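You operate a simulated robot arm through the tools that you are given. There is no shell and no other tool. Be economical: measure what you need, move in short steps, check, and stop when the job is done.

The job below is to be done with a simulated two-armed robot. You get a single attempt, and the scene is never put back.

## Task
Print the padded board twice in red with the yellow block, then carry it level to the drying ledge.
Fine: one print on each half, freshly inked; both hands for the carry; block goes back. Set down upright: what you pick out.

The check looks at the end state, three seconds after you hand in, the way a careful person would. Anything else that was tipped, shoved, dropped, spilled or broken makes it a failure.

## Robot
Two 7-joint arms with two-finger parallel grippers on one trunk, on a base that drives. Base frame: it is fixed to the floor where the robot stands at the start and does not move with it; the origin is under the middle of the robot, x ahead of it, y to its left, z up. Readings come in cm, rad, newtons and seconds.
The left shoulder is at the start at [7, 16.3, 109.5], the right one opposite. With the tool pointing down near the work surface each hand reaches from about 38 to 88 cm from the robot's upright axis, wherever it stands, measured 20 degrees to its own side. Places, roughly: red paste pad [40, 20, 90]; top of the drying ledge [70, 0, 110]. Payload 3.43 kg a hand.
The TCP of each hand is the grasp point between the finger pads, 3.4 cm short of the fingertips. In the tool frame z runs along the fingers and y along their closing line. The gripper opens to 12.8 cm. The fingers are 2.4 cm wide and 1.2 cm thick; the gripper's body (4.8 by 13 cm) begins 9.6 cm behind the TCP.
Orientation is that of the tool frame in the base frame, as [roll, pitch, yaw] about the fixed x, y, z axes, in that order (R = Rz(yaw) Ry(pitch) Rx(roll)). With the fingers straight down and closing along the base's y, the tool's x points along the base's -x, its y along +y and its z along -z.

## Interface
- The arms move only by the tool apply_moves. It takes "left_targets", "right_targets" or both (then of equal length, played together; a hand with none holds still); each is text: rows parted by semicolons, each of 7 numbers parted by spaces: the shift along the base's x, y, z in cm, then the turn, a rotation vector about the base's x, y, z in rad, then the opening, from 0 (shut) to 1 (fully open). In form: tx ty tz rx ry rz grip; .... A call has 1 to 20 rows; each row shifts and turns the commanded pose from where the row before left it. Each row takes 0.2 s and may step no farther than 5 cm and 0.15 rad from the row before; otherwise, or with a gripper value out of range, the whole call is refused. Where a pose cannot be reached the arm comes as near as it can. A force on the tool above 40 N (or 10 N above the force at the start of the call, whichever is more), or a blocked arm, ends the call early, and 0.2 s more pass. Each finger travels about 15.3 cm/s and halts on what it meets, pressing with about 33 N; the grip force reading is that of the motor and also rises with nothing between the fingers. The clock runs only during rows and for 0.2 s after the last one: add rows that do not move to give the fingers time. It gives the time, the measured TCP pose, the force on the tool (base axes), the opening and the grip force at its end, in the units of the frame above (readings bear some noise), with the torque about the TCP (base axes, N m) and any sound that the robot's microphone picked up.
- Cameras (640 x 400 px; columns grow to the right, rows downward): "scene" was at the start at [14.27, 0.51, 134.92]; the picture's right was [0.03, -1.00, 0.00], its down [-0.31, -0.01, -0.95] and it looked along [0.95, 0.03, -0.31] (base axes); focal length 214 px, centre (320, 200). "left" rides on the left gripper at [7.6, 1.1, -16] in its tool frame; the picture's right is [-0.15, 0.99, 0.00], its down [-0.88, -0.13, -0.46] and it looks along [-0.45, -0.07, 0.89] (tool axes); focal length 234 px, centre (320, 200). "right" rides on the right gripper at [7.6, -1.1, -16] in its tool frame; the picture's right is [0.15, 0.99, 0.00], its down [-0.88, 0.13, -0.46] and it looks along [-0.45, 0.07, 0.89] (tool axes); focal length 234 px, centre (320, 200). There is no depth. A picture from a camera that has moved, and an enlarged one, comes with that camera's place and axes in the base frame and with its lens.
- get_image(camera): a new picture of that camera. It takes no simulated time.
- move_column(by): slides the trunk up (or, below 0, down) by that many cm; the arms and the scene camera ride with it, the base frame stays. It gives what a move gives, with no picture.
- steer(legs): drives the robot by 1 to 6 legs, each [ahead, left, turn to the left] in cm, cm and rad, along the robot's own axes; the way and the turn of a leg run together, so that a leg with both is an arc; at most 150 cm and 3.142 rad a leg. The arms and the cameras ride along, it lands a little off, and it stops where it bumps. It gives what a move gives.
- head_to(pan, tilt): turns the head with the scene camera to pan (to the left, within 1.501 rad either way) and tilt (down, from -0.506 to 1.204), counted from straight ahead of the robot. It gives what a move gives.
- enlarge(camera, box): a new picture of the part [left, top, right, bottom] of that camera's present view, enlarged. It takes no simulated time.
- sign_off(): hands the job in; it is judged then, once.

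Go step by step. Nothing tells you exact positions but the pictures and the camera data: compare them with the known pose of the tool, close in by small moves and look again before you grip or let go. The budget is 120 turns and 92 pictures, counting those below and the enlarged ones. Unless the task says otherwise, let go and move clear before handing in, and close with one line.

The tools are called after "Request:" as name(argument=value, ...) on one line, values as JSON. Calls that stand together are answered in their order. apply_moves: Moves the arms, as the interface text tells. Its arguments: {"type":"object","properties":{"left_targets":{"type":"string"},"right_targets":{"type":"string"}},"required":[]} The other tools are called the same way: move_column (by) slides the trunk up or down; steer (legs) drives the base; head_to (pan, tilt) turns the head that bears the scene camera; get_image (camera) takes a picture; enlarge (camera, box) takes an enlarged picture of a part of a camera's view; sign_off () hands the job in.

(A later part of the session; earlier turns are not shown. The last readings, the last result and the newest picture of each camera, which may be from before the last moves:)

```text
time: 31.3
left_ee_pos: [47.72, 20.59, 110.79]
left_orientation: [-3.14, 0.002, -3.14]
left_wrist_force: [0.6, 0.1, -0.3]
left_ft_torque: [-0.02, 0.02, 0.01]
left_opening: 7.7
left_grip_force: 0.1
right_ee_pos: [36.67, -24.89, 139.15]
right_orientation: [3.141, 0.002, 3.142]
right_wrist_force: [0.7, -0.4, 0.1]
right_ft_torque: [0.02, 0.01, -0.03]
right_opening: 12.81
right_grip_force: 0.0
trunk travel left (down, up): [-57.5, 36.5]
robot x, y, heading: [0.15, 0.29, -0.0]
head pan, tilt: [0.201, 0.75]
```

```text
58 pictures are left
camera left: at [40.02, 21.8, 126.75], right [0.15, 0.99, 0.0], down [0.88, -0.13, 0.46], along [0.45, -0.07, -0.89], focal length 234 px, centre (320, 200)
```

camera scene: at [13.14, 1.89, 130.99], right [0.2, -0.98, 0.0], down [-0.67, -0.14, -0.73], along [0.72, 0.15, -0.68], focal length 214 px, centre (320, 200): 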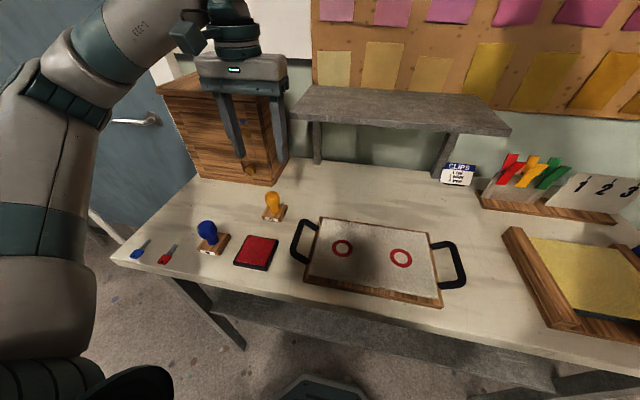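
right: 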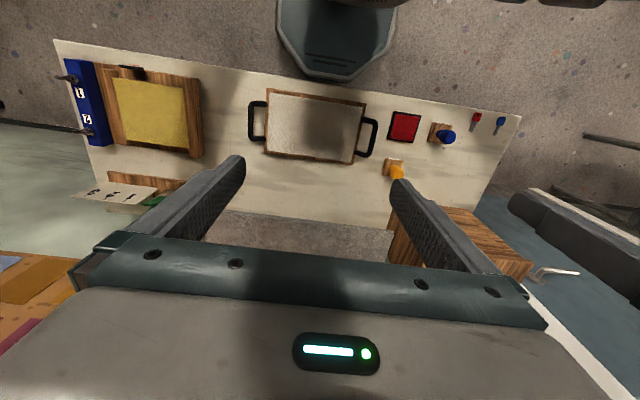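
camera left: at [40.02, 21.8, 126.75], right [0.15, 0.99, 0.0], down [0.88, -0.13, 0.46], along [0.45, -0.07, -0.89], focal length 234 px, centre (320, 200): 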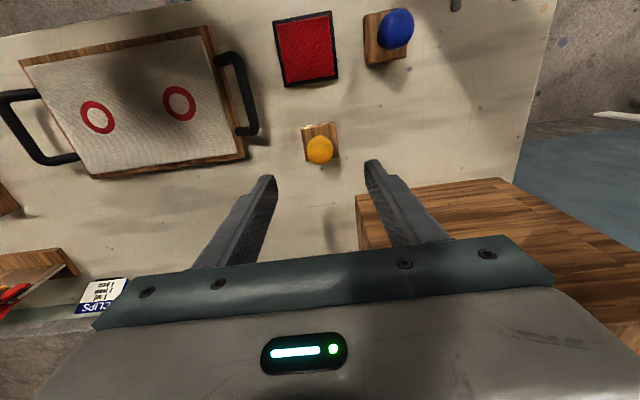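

Block is back upright on its spot. Next I bring both hands above the two handles with narrow openings and look, to fix handle positions and height.

Request:
apply_moves(left_targets="-1.5 -1.6 0 0 0 0 0.6; -1.5 -1.6 0 0 0 0 0.5; -1.5 -1.6 0 0 0 0 0.4; -1.5 -1.6 0 0 0 0 0.3; -1.3 -1.6 0 0 0 0 0.22; 0 0 0 0 0 0 0.22; 0 0 0 0 0 0 0.22; 0 0 0 0 0 0 0.22", right_targets="0.5 0.6 -4 0 0 0 0.8; 0.5 0.6 -4 0 0 0 0.6; 0.5 0.6 -4 0 0 0 0.4; 0.5 0.6 -4 0 0 0 0.3; 0.5 0.6 -4 0 0 0 0.22; 0.5 0.6 -4 0 0 0 0.22; 0.5 0.6 -4 0 0 0 0.22; 0 0 0 0 0 0 0.22")

Request:
get_image(camera="left")

Request:
get_image(camera="right")

Request:
get_image(camera="scene")

```text
time: 33.1
left_ee_pos: [40.29, 12.72, 110.82]
left_orientation: [-3.14, 0.002, -3.14]
left_wrist_force: [-0.5, 0.3, -0.1]
left_ft_torque: [-0.03, -0.04, 0.0]
left_opening: 2.81
left_grip_force: 0.1
right_ee_pos: [40.22, -20.65, 111.25]
right_orientation: [3.14, 0.002, 3.141]
right_wrist_force: [0.5, 0.2, 0.1]
right_ft_torque: [-0.04, -0.04, 0.02]
right_opening: 2.84
right_grip_force: 0.1
trunk travel left (down, up): [-57.5, 36.5]
robot x, y, heading: [0.2, 0.26, -0.001]
head pan, tilt: [0.201, 0.75]
```

```text
57 pictures are left
camera left: at [32.61, 13.82, 126.8], right [0.15, 0.99, 0.0], down [0.88, -0.13, 0.46], along [0.45, -0.07, -0.89], focal length 234 px, centre (320, 200)
```

left: 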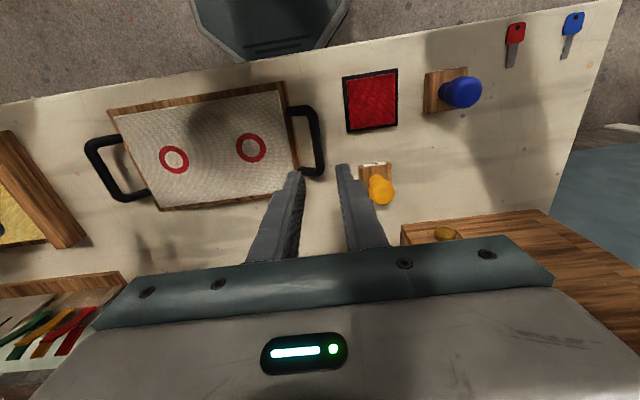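

```text
56 pictures are left
camera right: at [32.65, -21.71, 127.27], right [-0.15, 0.99, 0.0], down [0.88, 0.13, 0.46], along [0.45, 0.07, -0.89], focal length 234 px, centre (320, 200)
```

right: 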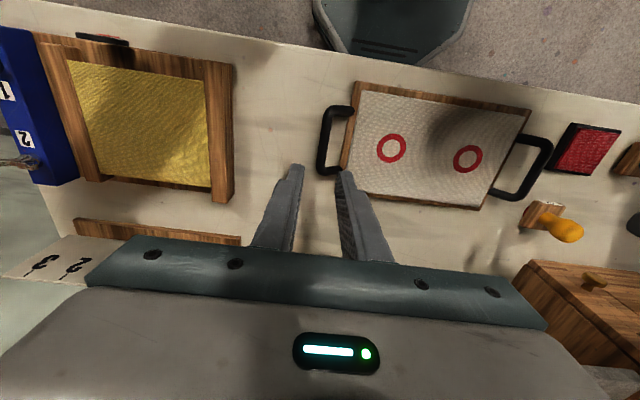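

```text
55 pictures are left
camera scene: at [12.99, 1.88, 131.01], right [0.2, -0.98, 0.0], down [-0.67, -0.14, -0.73], along [0.72, 0.15, -0.68], focal length 214 px, centre (320, 200)
```

scene: 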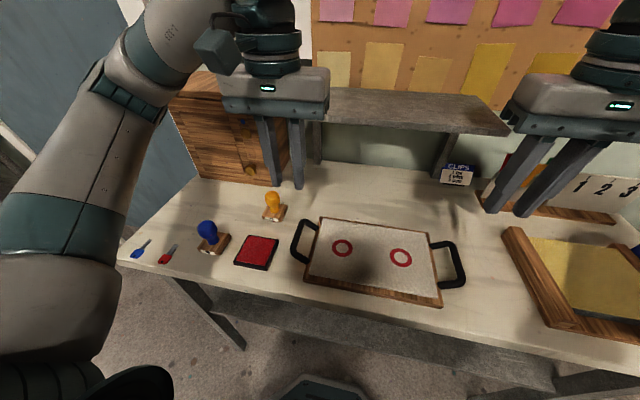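

Left bar is near y 12.1, right bar near y −19.8, x ≈ 40.4. I trim and lower both to about z 100, then look again.

Request:
apply_moves(left_targets="0.1 -0.6 -3.5 0 0 0 0.22; 0 0 -3.5 0 0 0 0.22; 0 0 -3.5 0 0 0 0.22; 0 0 0 0 0 0 0.22", right_targets="0.2 0.8 -3.5 0 0 0 0.22; 0 0 -3.5 0 0 0 0.22; 0 0 -3.5 0 0 0 0.22; 0 0 0 0 0 0 0.22")

Request:
get_image(camera="left")

Request:
get_image(camera="right")

Request:
get_image(camera="scene")

```text
time: 34.1
left_ee_pos: [40.1, 12.08, 100.47]
left_orientation: [-3.139, 0.0, -3.14]
left_wrist_force: [0.3, 0.3, -0.2]
left_ft_torque: [0.05, 0.01, 0.02]
left_opening: 2.81
left_grip_force: 0.1
right_ee_pos: [40.48, -20.03, 100.65]
right_orientation: [3.139, 0.004, 3.14]
right_wrist_force: [-0.1, -0.1, -0.3]
right_ft_torque: [-0.01, -0.03, -0.01]
right_opening: 2.82
right_grip_force: 0.1
trunk travel left (down, up): [-57.5, 36.5]
robot x, y, heading: [0.11, 0.33, 0.001]
head pan, tilt: [0.201, 0.75]
```

```text
54 pictures are left
camera left: at [32.47, 13.2, 116.34], right [0.15, 0.99, 0.0], down [0.88, -0.13, 0.46], along [0.45, -0.07, -0.89], focal length 234 px, centre (320, 200)
```

left: 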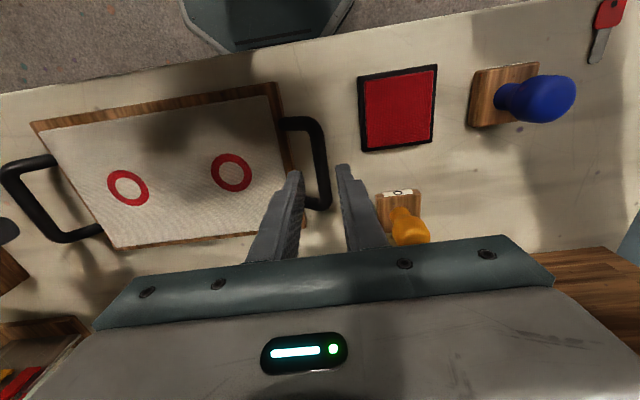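

```text
53 pictures are left
camera right: at [32.89, -21.04, 116.78], right [-0.15, 0.99, 0.0], down [0.88, 0.13, 0.46], along [0.45, 0.07, -0.89], focal length 234 px, centre (320, 200)
```

right: 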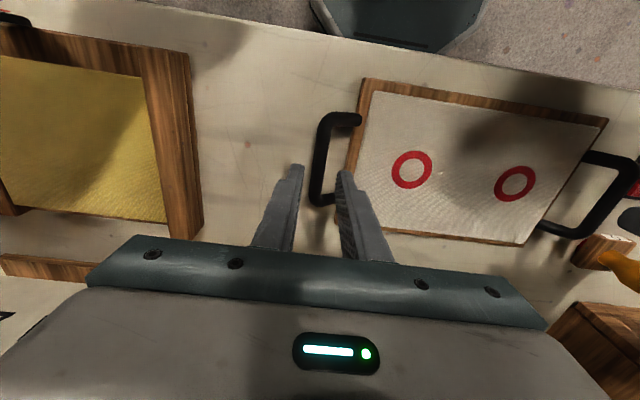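

```text
52 pictures are left
camera scene: at [12.98, 1.86, 131.02], right [0.2, -0.98, 0.0], down [-0.67, -0.14, -0.73], along [0.72, 0.15, -0.68], focal length 214 px, centre (320, 200)
```

scene: 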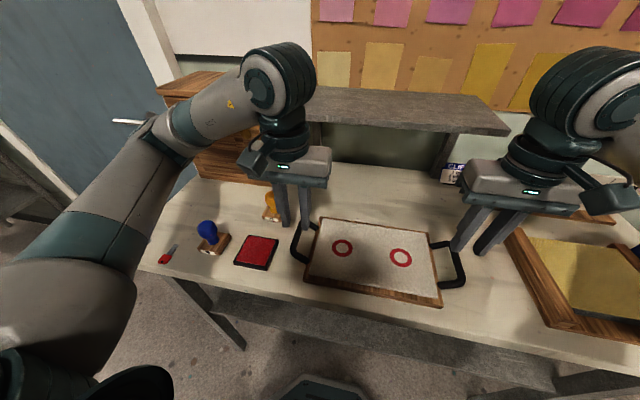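

Both bars are centred between the finger gaps. I lower 3 cm more and check the height of fingers against the bars.

Request:
apply_moves(left_targets="0.2 0 -1.5 0 0 0 0.22; 0 0 -1.5 0 0 0 0.22; 0 0 0 0 0 0 0.22", right_targets="0 0 -1.5 0 0 0 0.22; 0 0 -1.5 0 0 0 0.22; 0 0 0 0 0 0 0.22")

Request:
enlarge(camera="scene", box=[250, 170, 370, 290])

Request:
enlarge(camera="scene", box=[400, 190, 520, 310])

Request:
enlarge(camera="left", box=[230, 90, 410, 260])

Request:
enlarge(camera="right", box=[230, 90, 410, 260])

```text
time: 34.9
left_ee_pos: [40.44, 12.14, 97.48]
left_orientation: [-3.14, 0.0, -3.14]
left_wrist_force: [0.4, 0.2, -0.4]
left_ft_torque: [-0.03, 0.01, 0.02]
left_opening: 2.83
left_grip_force: 0.0
right_ee_pos: [40.58, -19.84, 97.72]
right_orientation: [3.141, 0.002, 3.14]
right_wrist_force: [0.1, 0.6, -0.4]
right_ft_torque: [0.01, 0.0, 0.01]
right_opening: 2.82
right_grip_force: 0.1
trunk travel left (down, up): [-57.5, 36.5]
robot x, y, heading: [-0.17, 0.01, 0.001]
head pan, tilt: [0.201, 0.75]
```

```text
3.33 times, centred on (310, 230) of scene
camera zoom: at [13.06, 1.85, 131.01], right [0.2, -0.98, 0.0], down [-0.67, -0.14, -0.73], along [0.72, 0.15, -0.68], focal length 715 px, centre (353, 100)
```

zoom: 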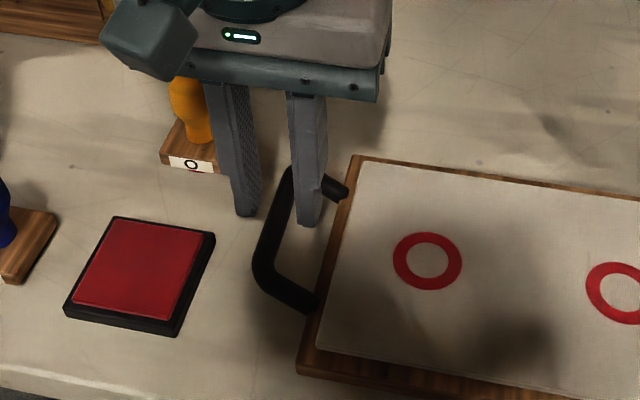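

```text
3.33 times, centred on (460, 250) of scene
camera zoom: at [13.06, 1.85, 131.01], right [0.2, -0.98, 0.0], down [-0.67, -0.14, -0.73], along [0.72, 0.15, -0.68], focal length 715 px, centre (-147, 33)
```

zoom: 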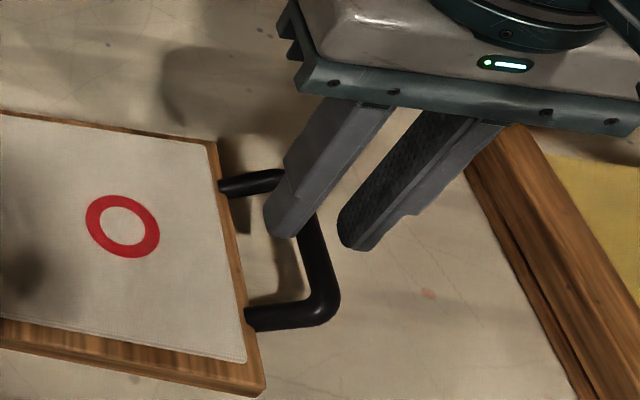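

```text
2.35 times, centred on (320, 175) of left
camera zoom: at [32.85, 13.16, 113.5], right [0.15, 0.99, 0.0], down [0.88, -0.13, 0.46], along [0.45, -0.07, -0.89], focal length 551 px, centre (320, 259)
```

zoom: 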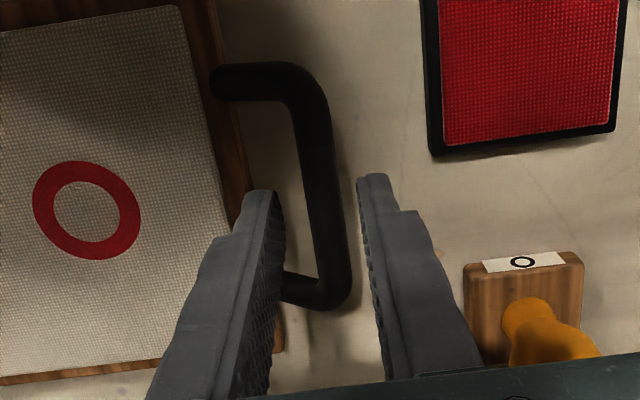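

```text
2.35 times, centred on (320, 175) of right
camera zoom: at [32.89, -20.94, 113.77], right [-0.15, 0.99, 0.0], down [0.88, 0.13, 0.46], along [0.45, 0.07, -0.89], focal length 551 px, centre (320, 259)
```

zoom: 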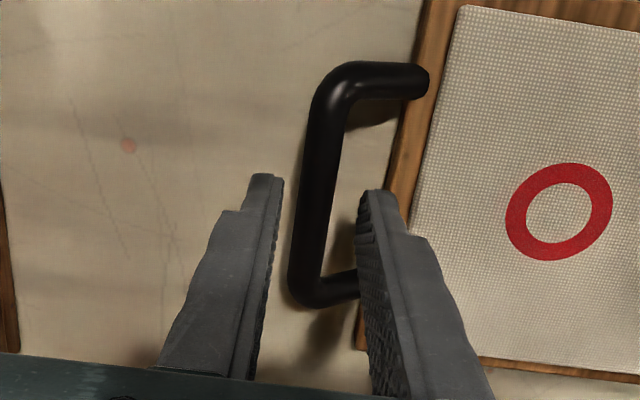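

Bars are centred but still below the tips; finger-to-board clearance is slim so I narrow the opening to about 2.1 cm and descend 2.5 cm in small steps.

Request:
apply_moves(left_targets="0 0 0 0 0 0 0.165; 0 0 -1 0 0 0 0.165; 0 0 -1 0 0 0 0.165; 0 0 -0.5 0 0 0 0.165; 0 0 0 0 0 0 0.165", right_targets="0 -0.1 0 0 0 0 0.165; 0 0 -1 0 0 0 0.165; 0 0 -1 0 0 0 0.165; 0 0 -0.7 0 0 0 0.165; 0 0 0 0 0 0 0.165")

Request:
enlarge(camera="scene", box=[250, 170, 370, 290])

Request:
enlarge(camera="scene", box=[400, 190, 520, 310])

Request:
enlarge(camera="left", box=[230, 90, 410, 260])

Request:
enlarge(camera="right", box=[230, 90, 410, 260])

```text
time: 36.1
left_ee_pos: [40.64, 12.04, 94.81]
left_orientation: [-3.139, -0.001, -3.14]
left_wrist_force: [-0.5, -0.4, 0.8]
left_ft_torque: [-0.01, -0.05, -0.03]
left_opening: 2.11
left_grip_force: 0.0
right_ee_pos: [40.35, -19.98, 95.11]
right_orientation: [-3.14, 0.0, 3.141]
right_wrist_force: [-0.5, -0.4, 0.2]
right_ft_torque: [-0.02, 0.01, 0.01]
right_opening: 2.09
right_grip_force: 0.2
trunk travel left (down, up): [-57.5, 36.5]
robot x, y, heading: [-0.22, 0.23, -0.002]
head pan, tilt: [0.201, 0.75]
```

```text
3.33 times, centred on (310, 230) of scene
camera zoom: at [13.07, 1.85, 131.0], right [0.2, -0.98, 0.0], down [-0.67, -0.14, -0.73], along [0.72, 0.15, -0.68], focal length 715 px, centre (353, 100)
```

zoom: 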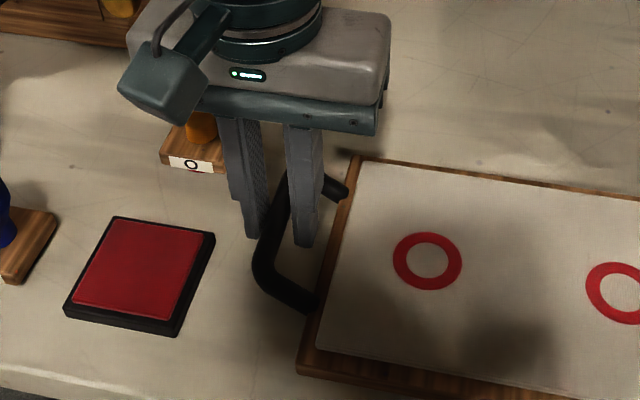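

```text
3.33 times, centred on (460, 250) of scene
camera zoom: at [13.07, 1.85, 131.0], right [0.2, -0.98, 0.0], down [-0.67, -0.14, -0.73], along [0.72, 0.15, -0.68], focal length 715 px, centre (-147, 33)
```

zoom: 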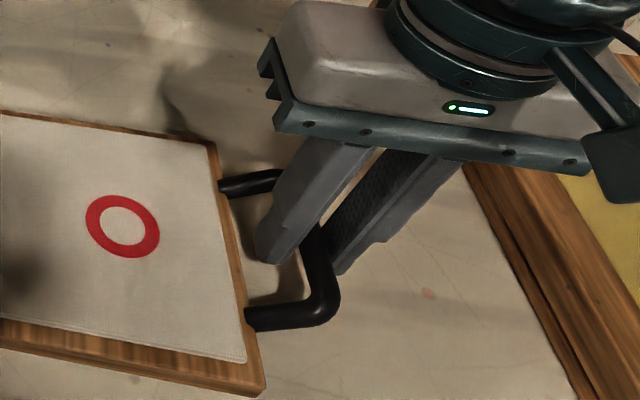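

```text
2.35 times, centred on (320, 175) of left
camera zoom: at [33.08, 13.2, 110.9], right [0.14, 0.99, 0.0], down [0.88, -0.13, 0.46], along [0.45, -0.07, -0.89], focal length 551 px, centre (320, 259)
```

zoom: 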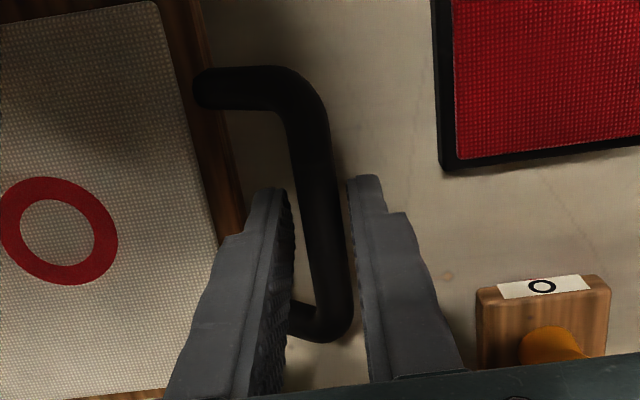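

```text
2.35 times, centred on (320, 175) of right
camera zoom: at [32.86, -21.02, 111.1], right [-0.15, 0.99, 0.0], down [0.88, 0.13, 0.46], along [0.45, 0.07, -0.89], focal length 551 px, centre (320, 259)
```

zoom: 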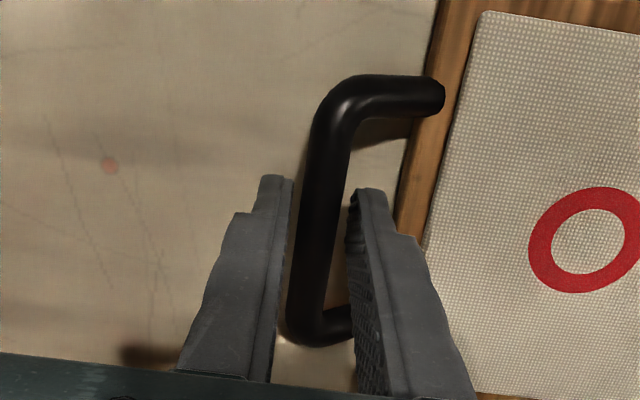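

Fingers straddle both bars. I lower a bit more (tips ≈ 0.8 cm over the table) and close both.

Request:
apply_moves(left_targets="0 0.1 -0.3 0 0 0 0.165; 0 0 -0.3 0 0 0 0.165; 0 0 0 0 0 0 0.1; 0 0 0 0 0 0 0; 0 0 0 0 0 0 0; 0 0 0 0 0 0 0", right_targets="0 0 -0.5 0 0 0 0.165; 0 0 -0.4 0 0 0 0.165; 0 0 0 0 0 0 0.1; 0 0 0 0 0 0 0; 0 0 0 0 0 0 0; 0 0 0 0 0 0 0")

Request:
get_image(camera="scene")

```text
time: 37.5
left_ee_pos: [40.72, 12.12, 94.35]
left_orientation: [3.14, 0.0, -3.138]
left_wrist_force: [1.2, 7.3, 4.9]
left_ft_torque: [0.06, 0.08, -0.61]
left_opening: 1.35
left_grip_force: 33.1
right_ee_pos: [40.41, -19.99, 94.03]
right_orientation: [3.141, -0.001, 3.139]
right_wrist_force: [1.6, -8.3, 5.0]
right_ft_torque: [-0.03, 0.05, 0.56]
right_opening: 1.36
right_grip_force: 33.1
trunk travel left (down, up): [-57.5, 36.5]
robot x, y, heading: [0.2, 0.16, -0.0]
head pan, tilt: [0.201, 0.75]
```

```text
43 pictures are left
camera scene: at [13.05, 1.84, 131.01], right [0.2, -0.98, 0.0], down [-0.67, -0.14, -0.73], along [0.72, 0.15, -0.68], focal length 214 px, centre (320, 200)
```

scene: 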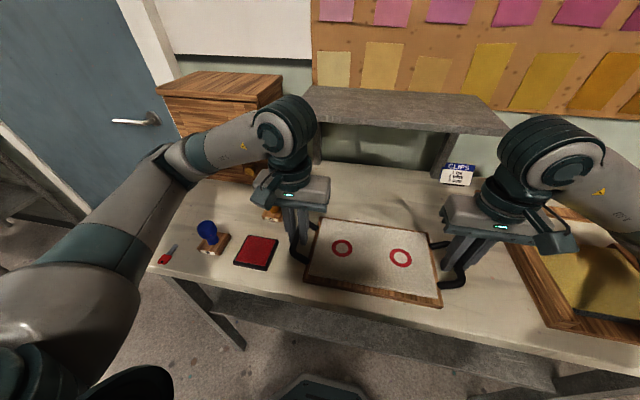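

Both handles gripped. I lift both hands together by 3 cm and check levelness.

Request:
apply_moves(left_targets="0 0 0.5 0 0 0 0; 0 0 1 0 0 0 0; 0 0 1.5 0 0 0 0; 0 0 0 0 0 0 0", right_targets="0 0 0.5 0 0 0 0; 0 0 1 0 0 0 0; 0 0 1.5 0 0 0 0; 0 0 0 0 0 0 0")

Request:
enlarge(camera="scene", box=[240, 170, 520, 320])

```text
time: 38.5
left_ee_pos: [40.81, 12.11, 97.19]
left_orientation: [3.141, 0.002, -3.141]
left_wrist_force: [-0.3, 14.3, -2.0]
left_ft_torque: [0.1, -0.01, -0.54]
left_opening: 1.35
left_grip_force: 32.4
right_ee_pos: [40.52, -19.93, 97.11]
right_orientation: [3.141, 0.0, 3.141]
right_wrist_force: [-0.5, -14.0, -2.3]
right_ft_torque: [-0.06, -0.01, 0.64]
right_opening: 1.36
right_grip_force: 33.3
trunk travel left (down, up): [-57.5, 36.5]
robot x, y, heading: [0.07, -0.2, -0.001]
head pan, tilt: [0.201, 0.75]
```

```text
2.29 times, centred on (380, 245) of scene
camera zoom: at [13.13, 1.84, 130.99], right [0.2, -0.98, 0.0], down [-0.67, -0.14, -0.73], along [0.72, 0.15, -0.68], focal length 490 px, centre (183, 97)
```

zoom: 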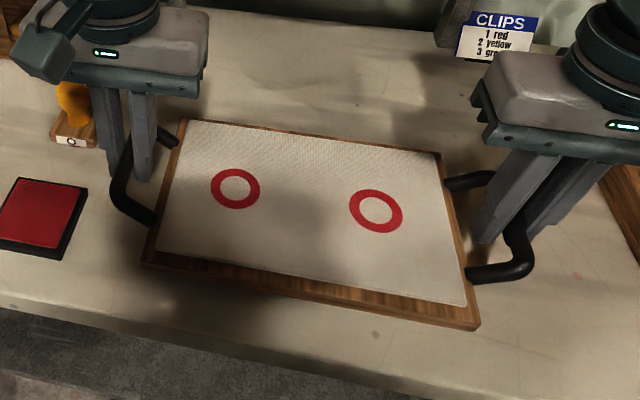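

Lifted level, little weight (prints intact). I relieve the small squeeze, then raise the trunk by 21 cm so both hands rise together.

Request:
apply_moves(left_targets="0 0.1 0 0 0 0 0; 0 0 0 0 0 0 0", right_targets="0 -0.1 0 0 0 0 0; 0 0 0 0 0 0 0")

Request:
move_column(by=10)

Request:
move_column(by=12)

Request:
get_image(camera="scene")

```text
time: 39.1
left_ee_pos: [40.74, 12.23, 97.26]
left_orientation: [-3.141, 0.0, 3.141]
left_wrist_force: [0.9, 5.8, -2.6]
left_ft_torque: [0.05, -0.06, -0.63]
left_opening: 1.32
left_grip_force: 32.6
right_ee_pos: [40.54, -19.98, 97.06]
right_orientation: [3.141, 0.0, -3.141]
right_wrist_force: [0.9, -5.3, -1.4]
right_ft_torque: [-0.04, 0.08, 0.46]
right_opening: 1.34
right_grip_force: 32.5
trunk travel left (down, up): [-57.5, 36.5]
robot x, y, heading: [0.16, -0.07, -0.002]
head pan, tilt: [0.201, 0.75]
```

```text
time: 40.4
left_ee_pos: [40.71, 12.15, 107.21]
left_orientation: [-3.14, 0.002, -3.141]
left_wrist_force: [-0.1, -9.5, -2.7]
left_ft_torque: [-0.09, 0.04, -0.61]
left_opening: 1.34
left_grip_force: 32.9
right_ee_pos: [40.58, -20.04, 107.09]
right_orientation: [3.141, -0.002, 3.141]
right_wrist_force: [0.7, 8.4, -2.7]
right_ft_torque: [0.05, 0.0, 0.45]
right_opening: 1.35
right_grip_force: 32.7
trunk travel left (down, up): [-67.5, 26.5]
robot x, y, heading: [0.23, 0.27, -0.002]
head pan, tilt: [0.201, 0.75]
```

```text
time: 41.9
left_ee_pos: [40.82, 12.15, 119.22]
left_orientation: [-3.14, 0.0, -3.141]
left_wrist_force: [-0.9, -18.0, -2.9]
left_ft_torque: [-0.14, -0.05, -0.64]
left_opening: 1.34
left_grip_force: 33.0
right_ee_pos: [40.4, -19.96, 119.12]
right_orientation: [3.139, -0.001, -3.141]
right_wrist_force: [0.5, 18.7, -1.7]
right_ft_torque: [0.07, 0.02, 0.5]
right_opening: 1.36
right_grip_force: 32.9
trunk travel left (down, up): [-79.5, 14.5]
robot x, y, heading: [0.29, 0.06, -0.001]
head pan, tilt: [0.201, 0.75]
```

```text
41 pictures are left
camera scene: at [13.13, 1.84, 152.99], right [0.2, -0.98, 0.0], down [-0.67, -0.14, -0.73], along [0.72, 0.15, -0.68], focal length 214 px, centre (320, 200)
```

scene: 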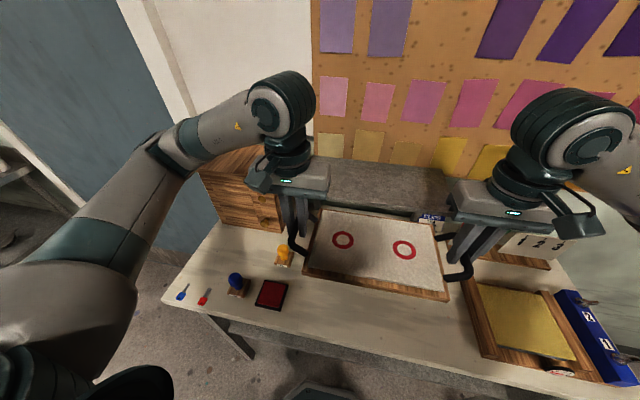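

The board is up level. I ease the sideways tension (0.2 cm each inward) and look at the ledge from above to measure it.

Request:
apply_moves(left_targets="0 -0.1 0 0 0 0 0; 0 -0.1 0 0 0 0 0; 0 0 0 0 0 0 0", right_targets="0 0.1 0 0 0 0 0; 0 0.1 0 0 0 0 0; 0 0 0 0 0 0 0")

Request:
head_to(pan=0, tilt=0.6)

Request:
get_image(camera="scene")

Request:
enlarge(camera="scene", box=[200, 140, 480, 300])

```text
time: 42.7
left_ee_pos: [40.66, 12.22, 119.41]
left_orientation: [3.138, 0.001, -3.14]
left_wrist_force: [-0.9, 8.3, -3.5]
left_ft_torque: [0.06, 0.04, -0.73]
left_opening: 1.35
left_grip_force: 32.9
right_ee_pos: [40.43, -19.97, 118.99]
right_orientation: [-3.139, 0.0, 3.14]
right_wrist_force: [0.5, -9.4, -2.4]
right_ft_torque: [-0.03, -0.02, 0.54]
right_opening: 1.35
right_grip_force: 33.0
trunk travel left (down, up): [-79.5, 14.5]
robot x, y, heading: [0.02, 0.01, -0.004]
head pan, tilt: [0.201, 0.75]
```

```text
time: 43.5
left_ee_pos: [40.79, 12.19, 119.38]
left_orientation: [3.141, 0.0, -3.141]
left_wrist_force: [-0.5, 28.7, -2.7]
left_ft_torque: [0.22, 0.08, -0.69]
left_opening: 1.35
left_grip_force: 33.1
right_ee_pos: [40.33, -20.02, 119.05]
right_orientation: [-3.14, -0.001, 3.139]
right_wrist_force: [0.4, -27.5, -1.5]
right_ft_torque: [-0.13, -0.1, 0.5]
right_opening: 1.37
right_grip_force: 32.9
trunk travel left (down, up): [-79.5, 14.5]
robot x, y, heading: [-0.13, 0.32, 0.005]
head pan, tilt: [0.0, 0.6]
```

```text
40 pictures are left
camera scene: at [13.83, 0.2, 154.28], right [0.0, -1.0, 0.0], down [-0.57, 0.0, -0.82], along [0.82, 0.0, -0.57], focal length 214 px, centre (320, 200)
```

scene: 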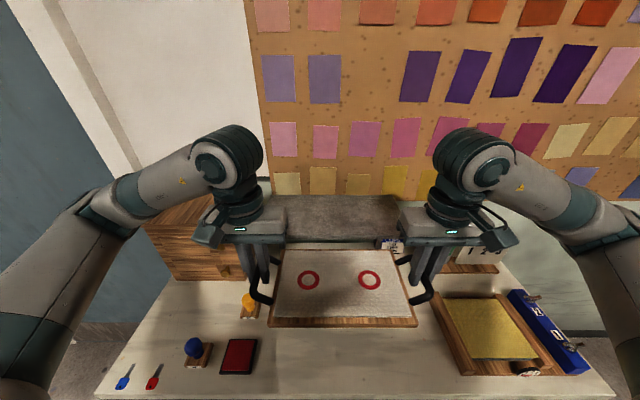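

```text
2.29 times, centred on (340, 220) of scene
camera zoom: at [13.83, 0.2, 154.28], right [0.0, -1.0, 0.0], down [-0.57, 0.0, -0.82], along [0.82, 0.0, -0.57], focal length 490 px, centre (274, 154)
```

zoom: 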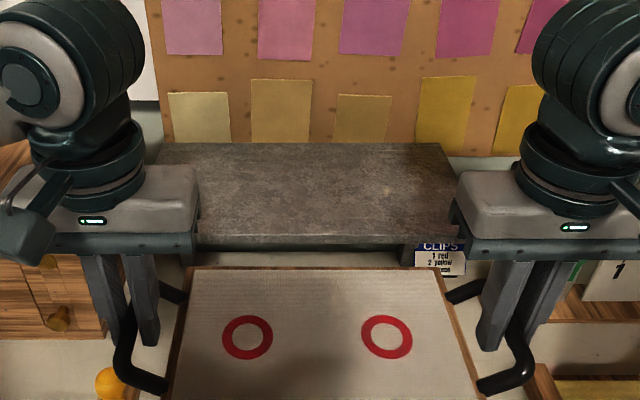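

The ledge reads x ≈ 59.6–81.7, y ≈ −28–19, matching its given height 110. The board's bottom is at about 115; I relieve the squeeze and carry forward in two stages, toward board centre [70.3, −4.3].

Request:
apply_moves(left_targets="0 0.15 0 0 0 0 0; 1 0 0 0 0 0 0; 2 0 0 0 0 0 0; 2 0 0 0 0 0 0; 2 0 0 0 0 0 0; 2 -0.1 0 0 0 0 0; 2 -0.1 0 0 0 0 0; 2 -0.1 0 0 0 0 0; 1 -0.1 0 0 0 0 0; 0 0 0 0 0 0 0", right_targets="0 -0.15 0 0 0 0 0; 1 0 0 0 0 0 0; 2 0 0 0 0 0 0; 2 0 0 0 0 0 0; 2 0 0 0 0 0 0; 2 -0.1 0 0 0 0 0; 2 -0.1 0 0 0 0 0; 2 -0.1 0 0 0 0 0; 1 -0.1 0 0 0 0 0; 0 0 0 0 0 0 0")

Request:
get_image(camera="scene")

```text
time: 45.6
left_ee_pos: [54.69, 11.73, 119.4]
left_orientation: [-3.141, 0.0, -3.141]
left_wrist_force: [0.8, 16.5, -1.8]
left_ft_torque: [0.06, -0.19, -0.58]
left_opening: 1.36
left_grip_force: 32.6
right_ee_pos: [54.44, -20.34, 119.23]
right_orientation: [-3.14, 0.001, -3.14]
right_wrist_force: [-1.6, -15.5, -2.2]
right_ft_torque: [-0.08, 0.19, 0.58]
right_opening: 1.36
right_grip_force: 33.0
trunk travel left (down, up): [-79.5, 14.5]
robot x, y, heading: [0.04, 0.25, -0.001]
head pan, tilt: [0.0, 0.6]
```

```text
38 pictures are left
camera scene: at [13.81, 0.2, 154.29], right [0.0, -1.0, 0.0], down [-0.57, 0.0, -0.82], along [0.82, 0.0, -0.57], focal length 214 px, centre (320, 200)
```

scene: 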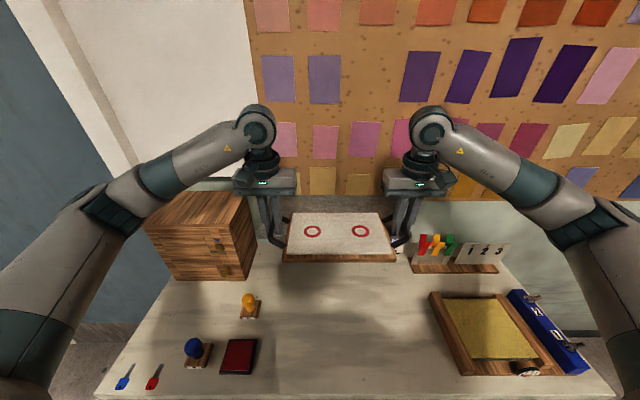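

Clear on both sides. I continue forward 16 cm.

Request:
apply_moves(left_targets="1 0.05 0 0 0 0 0; 2 0 0 0 0 0 0; 2 0 0 0 0 0 0; 2 0 0 0 0 0 0; 2 0 0 0 0 0 0; 2 0 0 0 0 0 0; 2 0 0 0 0 0 0; 2 0 0 0 0 0 0; 1 0 0 0 0 0 0; 0 0 0 0 0 0 0", right_targets="1 -0.05 0 0 0 0 0; 2 0 0 0 0 0 0; 2 0 0 0 0 0 0; 2 0 0 0 0 0 0; 2 0 0 0 0 0 0; 2 0 0 0 0 0 0; 2 0 0 0 0 0 0; 2 0 0 0 0 0 0; 1 0 0 0 0 0 0; 0 0 0 0 0 0 0")

Request:
get_image(camera="scene")

Request:
enlarge(camera="scene", box=[220, 140, 440, 280])

Request:
get_image(camera="left")

Request:
get_image(camera="right")

```text
time: 47.9
left_ee_pos: [69.69, 11.8, 119.69]
left_orientation: [-3.141, 0.004, 3.14]
left_wrist_force: [-23.9, -4.8, -0.7]
left_ft_torque: [0.01, 0.86, -0.42]
left_opening: 1.36
left_grip_force: 32.9
right_ee_pos: [69.67, -20.41, 119.57]
right_orientation: [3.141, 0.004, -3.14]
right_wrist_force: [-25.8, 6.2, -4.6]
right_ft_torque: [0.0, 0.73, 0.42]
right_opening: 1.39
right_grip_force: 33.2
trunk travel left (down, up): [-79.5, 14.5]
robot x, y, heading: [0.07, -0.06, 0.001]
head pan, tilt: [0.0, 0.6]
```

```text
37 pictures are left
camera scene: at [12.72, 0.23, 154.39], right [0.0, -1.0, 0.0], down [-0.56, 0.0, -0.83], along [0.83, 0.0, -0.56], focal length 214 px, centre (320, 200)
```

scene: 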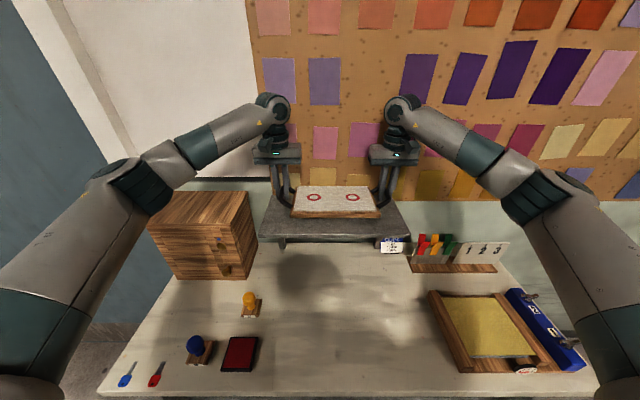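

```text
2.86 times, centred on (330, 210) of scene
camera zoom: at [12.72, 0.23, 154.39], right [0.0, -1.0, 0.0], down [-0.56, 0.0, -0.83], along [0.83, 0.0, -0.56], focal length 613 px, centre (291, 171)
```

zoom: 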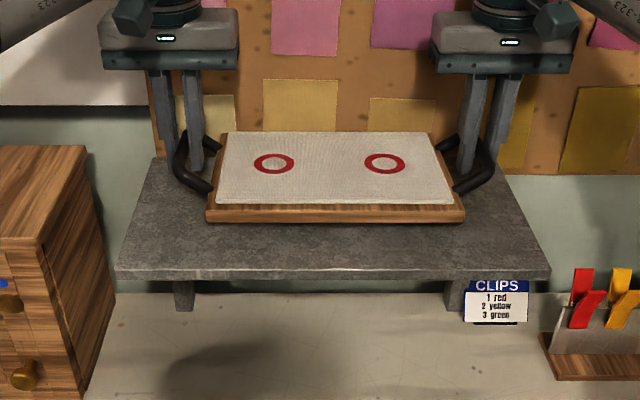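

```text
35 pictures are left
camera left: at [62.07, 12.87, 135.71], right [0.15, 0.99, 0.0], down [0.88, -0.13, 0.46], along [0.46, -0.07, -0.89], focal length 234 px, centre (320, 200)
```

left: 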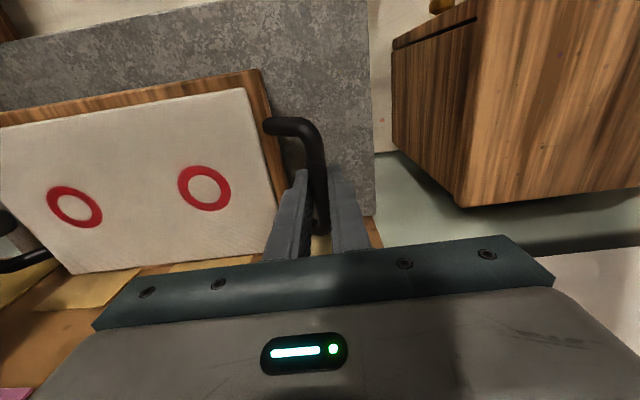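

```text
34 pictures are left
camera right: at [61.97, -21.47, 135.49], right [-0.15, 0.99, 0.0], down [0.88, 0.13, 0.46], along [0.45, 0.07, -0.89], focal length 234 px, centre (320, 200)
```

right: 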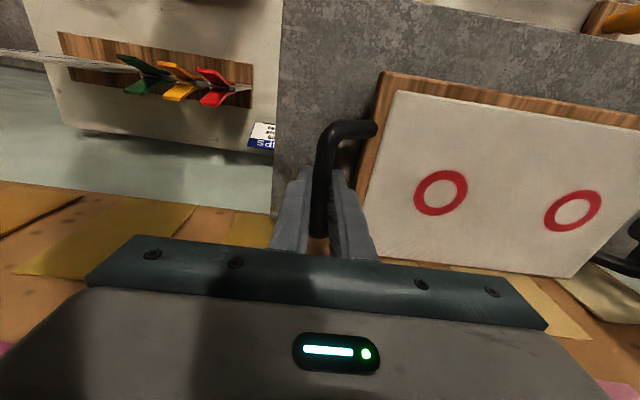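

Both hands feel −25 N in x: the board's back edge meets the wall, so the ledge is shallower than I took it (x ≈ 59.9 to 77.5). I back off 1.6 cm and ease.

Request:
apply_moves(left_targets="-0.8 0 0 0 0 0 0; -0.8 0 0 0 0 0 0; 0 0 0 0 0 0 0; 0 0 0 0 0 0 0", right_targets="-0.8 0 0 0 0 0 0; -0.8 0 0 0 0 0 0; 0 0 0 0 0 0 0; 0 0 0 0 0 0 0")

Request:
enlarge(camera="scene", box=[240, 150, 430, 270])

```text
time: 48.9
left_ee_pos: [69.32, 11.85, 119.18]
left_orientation: [-3.14, 0.001, 3.141]
left_wrist_force: [-1.6, -16.7, -2.5]
left_ft_torque: [-0.06, 0.51, -0.76]
left_opening: 1.36
left_grip_force: 33.0
right_ee_pos: [68.9, -20.33, 118.87]
right_orientation: [3.141, 0.0, 3.142]
right_wrist_force: [2.1, 15.6, -2.3]
right_ft_torque: [0.2, -0.46, 0.23]
right_opening: 1.32
right_grip_force: 33.6
trunk travel left (down, up): [-79.5, 14.5]
robot x, y, heading: [0.05, 0.02, 0.002]
head pan, tilt: [0.0, 0.6]
```

```text
3.33 times, centred on (335, 210) of scene
camera zoom: at [13.95, 0.19, 154.27], right [0.0, -1.0, 0.0], down [-0.57, 0.0, -0.82], along [0.82, 0.0, -0.57], focal length 715 px, centre (270, 167)
```

zoom: 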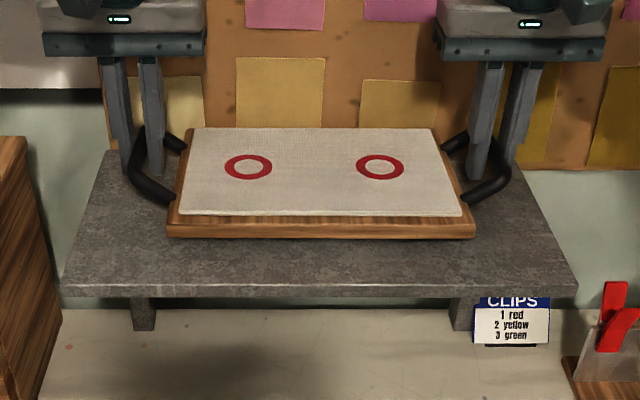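

Now free of the wall, board spans x ≈ 60.8–77.2 over ledge 59.9–77.7, centred in y. I lower 4 cm and look.

Request:
apply_moves(left_targets="0 -0.08 -1 0 0 0 0; 0 0 -1.5 0 0 0 0; 0 0 -1 0 0 0 0; 0 0 -0.5 0 0 0 0; 0 0 0 0 0 0 0", right_targets="0 0.08 -1 0 0 0 0; 0 0 -1.5 0 0 0 0; 0 0 -1 0 0 0 0; 0 0 -0.5 0 0 0 0; 0 0 0 0 0 0 0")

Request:
enlarge(camera="scene", box=[240, 150, 430, 270])

```text
time: 49.5
left_ee_pos: [68.68, 11.85, 117.65]
left_orientation: [-3.131, 0.015, 3.141]
left_wrist_force: [-4.5, 2.8, 18.7]
left_ft_torque: [0.06, 0.8, -0.86]
left_opening: 1.38
left_grip_force: 33.0
right_ee_pos: [68.45, -20.31, 117.51]
right_orientation: [3.136, 0.015, 3.141]
right_wrist_force: [-6.4, -2.0, 19.1]
right_ft_torque: [-0.43, 1.46, 0.31]
right_opening: 1.33
right_grip_force: 32.2
trunk travel left (down, up): [-79.5, 14.5]
robot x, y, heading: [-0.08, -0.12, 0.002]
head pan, tilt: [0.0, 0.6]
stopped in row 3 (right hand): the force on the tool passed its limit (the readings are from after the stop); the commanded pose is now the measured one
```

```text
3.33 times, centred on (335, 210) of scene
camera zoom: at [13.06, 0.27, 154.36], right [0.0, -1.0, 0.0], down [-0.56, 0.0, -0.83], along [0.83, 0.0, -0.56], focal length 715 px, centre (270, 167)
```

zoom: 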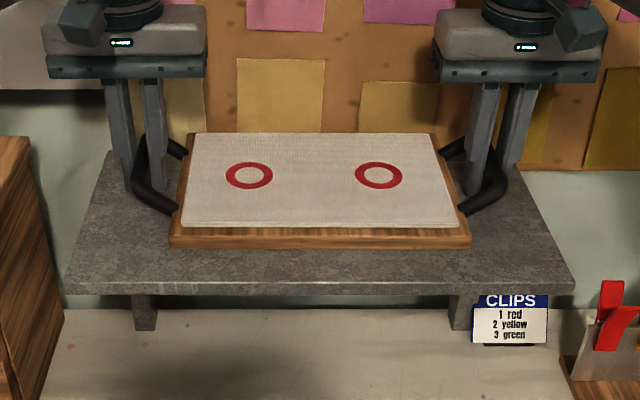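

The board met the ledge already: cross-checking the views, the ledge top is about z 113.4 (not 110), spanning x ≈ 56.4–76.5. I lift 1 cm, bring it 1.7 cm back from the wall, and check readings.

Request:
apply_moves(left_targets="0 0 0.5 0 0 0 0; 0 0 0.7 0 0 0 0; -0.8 0 0 0 0 0 0; -0.9 0 0 0 0 0 0; 0 0 0 0 0 0 0", right_targets="0 0 0.5 0 0 0 0; 0 0 0.7 0 0 0 0; -0.8 0 0 0 0 0 0; -0.9 0 0 0 0 0 0; 0 0 0 0 0 0 0")

Request:
enlarge(camera="scene", box=[240, 150, 430, 270])

```text
time: 50.8
left_ee_pos: [67.72, 11.85, 118.19]
left_orientation: [-3.137, 0.009, -3.139]
left_wrist_force: [-1.2, -0.5, -2.4]
left_ft_torque: [-0.03, 0.15, -0.86]
left_opening: 1.36
left_grip_force: 33.0
right_ee_pos: [67.36, -20.36, 117.94]
right_orientation: [3.138, 0.01, 3.138]
right_wrist_force: [0.3, 0.8, -2.0]
right_ft_torque: [-0.02, -0.11, 0.4]
right_opening: 1.33
right_grip_force: 32.6
trunk travel left (down, up): [-79.5, 14.5]
robot x, y, heading: [0.01, 0.02, 0.001]
head pan, tilt: [0.0, 0.6]
```

```text
3.33 times, centred on (335, 210) of scene
camera zoom: at [14.0, 0.18, 154.27], right [0.0, -1.0, 0.0], down [-0.57, 0.0, -0.82], along [0.82, 0.0, -0.57], focal length 715 px, centre (270, 167)
```

zoom: 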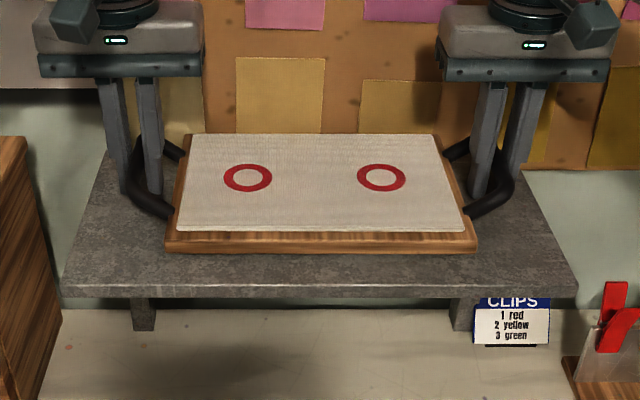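

Free again and centred in depth. I correct the tiny pitch and lower in 0.2 cm steps.

Request:
apply_moves(left_targets="0 0 0 0 0.01 0 0; 0 0 -0.2 0 0 0 0; 0 0 -0.2 0 0 0 0; 0 0 0 0 0 0 0", right_targets="0 0 0 0 0.01 0 0; 0 0 -0.2 0 0 0 0; 0 0 -0.2 0 0 0 0; 0 0 0 0 0 0 0")

```text
time: 51.8
left_ee_pos: [67.56, 11.91, 117.81]
left_orientation: [-3.135, 0.0, -3.139]
left_wrist_force: [-1.5, -3.9, -2.5]
left_ft_torque: [-0.01, 0.04, -0.79]
left_opening: 1.37
left_grip_force: 33.2
right_ee_pos: [67.32, -20.39, 117.53]
right_orientation: [3.136, 0.001, 3.139]
right_wrist_force: [1.2, 5.0, -2.9]
right_ft_torque: [0.0, -0.07, 0.42]
right_opening: 1.36
right_grip_force: 32.8
trunk travel left (down, up): [-79.5, 14.5]
robot x, y, heading: [0.06, 0.47, -0.001]
head pan, tilt: [0.0, 0.6]
```

Request:
apply_moves(left_targets="0 0 -0.2 0 0 0 0; 0 0 -0.2 0 0 0 0; 0 0 -0.1 0 0 0 0; 0 0 0 0 0 0 0", right_targets="0 0 -0.2 0 0 0 0; 0 0 -0.2 0 0 0 0; 0 0 -0.1 0 0 0 0; 0 0 0 0 0 0 0")

Request:
enlarge(camera="scene", box=[240, 150, 430, 270])

```text
time: 52.8
left_ee_pos: [67.49, 11.97, 117.67]
left_orientation: [-3.133, 0.004, -3.139]
left_wrist_force: [7.1, -4.3, 19.9]
left_ft_torque: [-0.03, -0.06, -0.76]
left_opening: 1.36
left_grip_force: 32.9
right_ee_pos: [67.14, -20.33, 117.3]
right_orientation: [3.136, 0.004, 3.14]
right_wrist_force: [8.7, 5.6, 17.8]
right_ft_torque: [-0.3, -0.15, 0.48]
right_opening: 1.34
right_grip_force: 33.3
trunk travel left (down, up): [-79.5, 14.5]
robot x, y, heading: [0.06, 0.08, -0.0]
head pan, tilt: [0.0, 0.6]
```

```text
3.33 times, centred on (335, 210) of scene
camera zoom: at [13.66, 0.28, 154.36], right [0.0, -1.0, 0.0], down [-0.56, 0.0, -0.83], along [0.83, 0.0, -0.56], focal length 715 px, centre (270, 167)
```

zoom: 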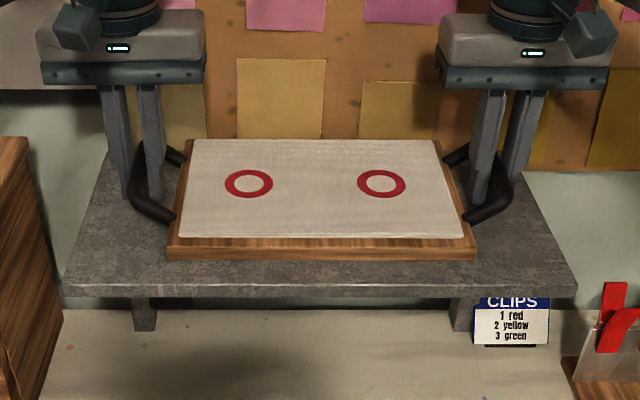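

The board rests flat and evenly on the ledge. I ease the pressure, open both grippers just enough (2.1 cm), and check.

Request:
apply_moves(left_targets="0 0 0.2 0 0 0 0; 0 0 0 0 0 0 0; 0 0 0 0 0 0 0.13; 0 0 0 0 0 0 0.165; 0 0 0 0 0 0 0.165", right_targets="0 0 0.2 0 0 0 0; 0 0 0 0 0 0 0; 0 0 0 0 0 0 0.13; 0 0 0 0 0 0 0.165; 0 0 0 0 0 0 0.165")

Request:
enlarge(camera="left", box=[230, 90, 410, 260])

Request:
enlarge(camera="right", box=[230, 90, 410, 260])

```text
time: 54.0
left_ee_pos: [67.41, 12.0, 117.62]
left_orientation: [-3.133, 0.0, -3.138]
left_wrist_force: [-0.4, -0.1, 0.1]
left_ft_torque: [-0.03, 0.01, -0.02]
left_opening: 2.11
left_grip_force: 0.0
right_ee_pos: [67.2, -20.19, 117.34]
right_orientation: [3.137, 0.001, 3.14]
right_wrist_force: [4.9, 7.9, 15.1]
right_ft_torque: [0.06, -0.13, 0.04]
right_opening: 1.65
right_grip_force: 0.0
trunk travel left (down, up): [-79.5, 14.5]
robot x, y, heading: [-0.08, 0.01, 0.0]
head pan, tilt: [0.0, 0.6]
```

```text
2.35 times, centred on (320, 175) of left
camera zoom: at [59.84, 13.22, 133.54], right [0.14, 0.99, -0.01], down [0.88, -0.12, 0.46], along [0.45, -0.07, -0.89], focal length 551 px, centre (320, 259)
```

zoom: 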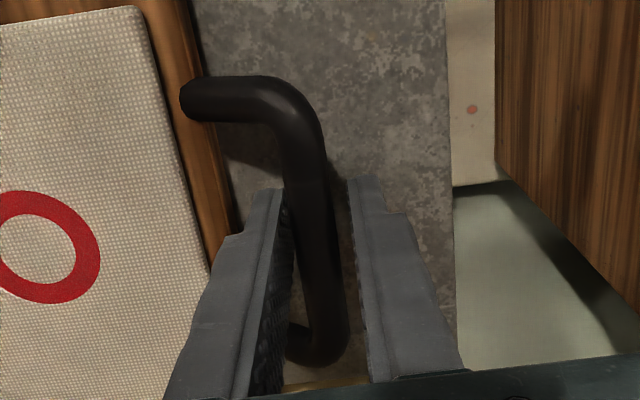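

```text
2.35 times, centred on (320, 175) of right
camera zoom: at [59.57, -21.25, 133.45], right [-0.15, 0.99, 0.0], down [0.88, 0.13, 0.46], along [0.45, 0.07, -0.89], focal length 551 px, centre (320, 259)
```

zoom: 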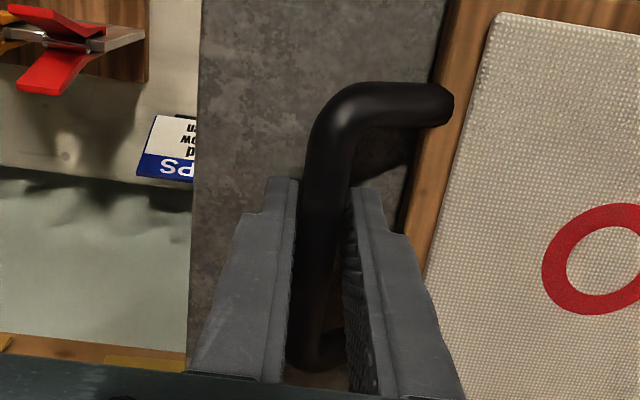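

The left hand is free; the right is pressing down (15 N, fingers held by friction). I raise the right hand slightly and let it open.

Request:
apply_moves(right_targets="0 0 0.15 0 0 0 0.165; 0 0 0.15 0 0 0 0.165; 0 0 0 0 0 0 0.165")

Request:
enlarge(camera="right", box=[230, 90, 410, 260])

```text
time: 54.8
left_ee_pos: [67.49, 11.77, 117.55]
left_orientation: [-3.136, 0.001, -3.141]
left_wrist_force: [-0.1, 1.0, -0.9]
left_ft_torque: [-0.03, 0.01, -0.02]
left_opening: 2.11
left_grip_force: 0.1
right_ee_pos: [67.09, -20.38, 117.49]
right_orientation: [3.138, -0.001, 3.138]
right_wrist_force: [-0.3, 0.6, 0.4]
right_ft_torque: [0.02, 0.01, 0.0]
right_opening: 2.12
right_grip_force: 0.1
trunk travel left (down, up): [-79.5, 14.5]
robot x, y, heading: [0.09, 0.26, 0.003]
head pan, tilt: [0.0, 0.6]
```

```text
2.35 times, centred on (320, 175) of right
camera zoom: at [59.64, -21.5, 133.62], right [-0.14, 0.99, 0.0], down [0.88, 0.13, 0.45], along [0.45, 0.07, -0.89], focal length 551 px, centre (320, 259)
```

zoom: 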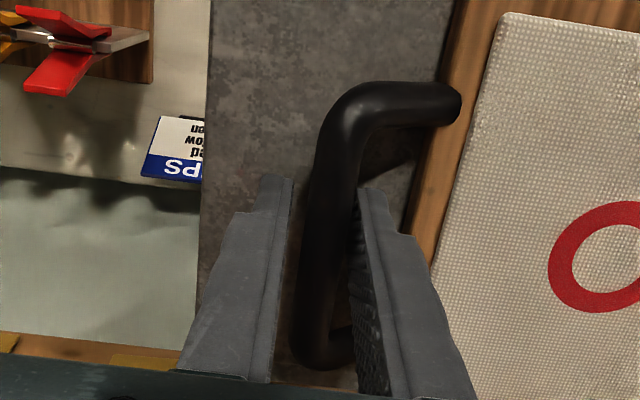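

Both hands are free with no force. I centre them and rise straight up off the handles.

Request:
apply_moves(left_targets="0 -0.2 0.3 0 0 0 0.165; 0 0 1 0 0 0 0.165; 0 0 1.5 0 0 0 0.165; 0 0 2 0 0 0 0.165; 0 0 3 0 0 0 0.165; 0 0 3 0 0 0 0.165; 0 0 3 0 0 0 0.165; 0 0 0 0 0 0 0.165", right_targets="0 0.1 0.3 0 0 0 0.165; 0 0 1 0 0 0 0.165; 0 0 1.5 0 0 0 0.165; 0 0 2 0 0 0 0.165; 0 0 3 0 0 0 0.165; 0 0 3 0 0 0 0.165; 0 0 3 0 0 0 0.165; 0 0 0 0 0 0 0.165")

Request:
get_image(camera="scene")

```text
time: 56.5
left_ee_pos: [67.44, 11.55, 131.44]
left_orientation: [-3.136, -0.001, -3.141]
left_wrist_force: [0.8, -0.1, -0.3]
left_ft_torque: [-0.01, 0.02, -0.01]
left_opening: 2.11
left_grip_force: 0.1
right_ee_pos: [67.39, -20.23, 131.43]
right_orientation: [3.135, -0.001, 3.139]
right_wrist_force: [0.2, -0.1, -0.4]
right_ft_torque: [0.0, 0.03, 0.0]
right_opening: 2.11
right_grip_force: 0.1
trunk travel left (down, up): [-79.5, 14.5]
robot x, y, heading: [0.11, 0.27, -0.003]
head pan, tilt: [0.0, 0.6]
```

```text
26 pictures are left
camera scene: at [13.9, 0.2, 154.28], right [0.0, -1.0, 0.0], down [-0.57, 0.0, -0.82], along [0.82, 0.0, -0.57], focal length 214 px, centre (320, 200)
```

scene: 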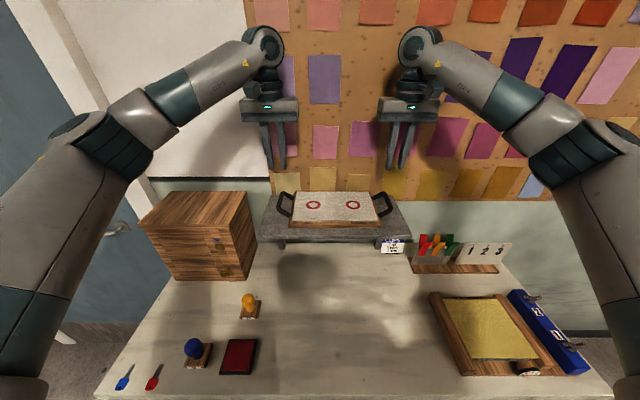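

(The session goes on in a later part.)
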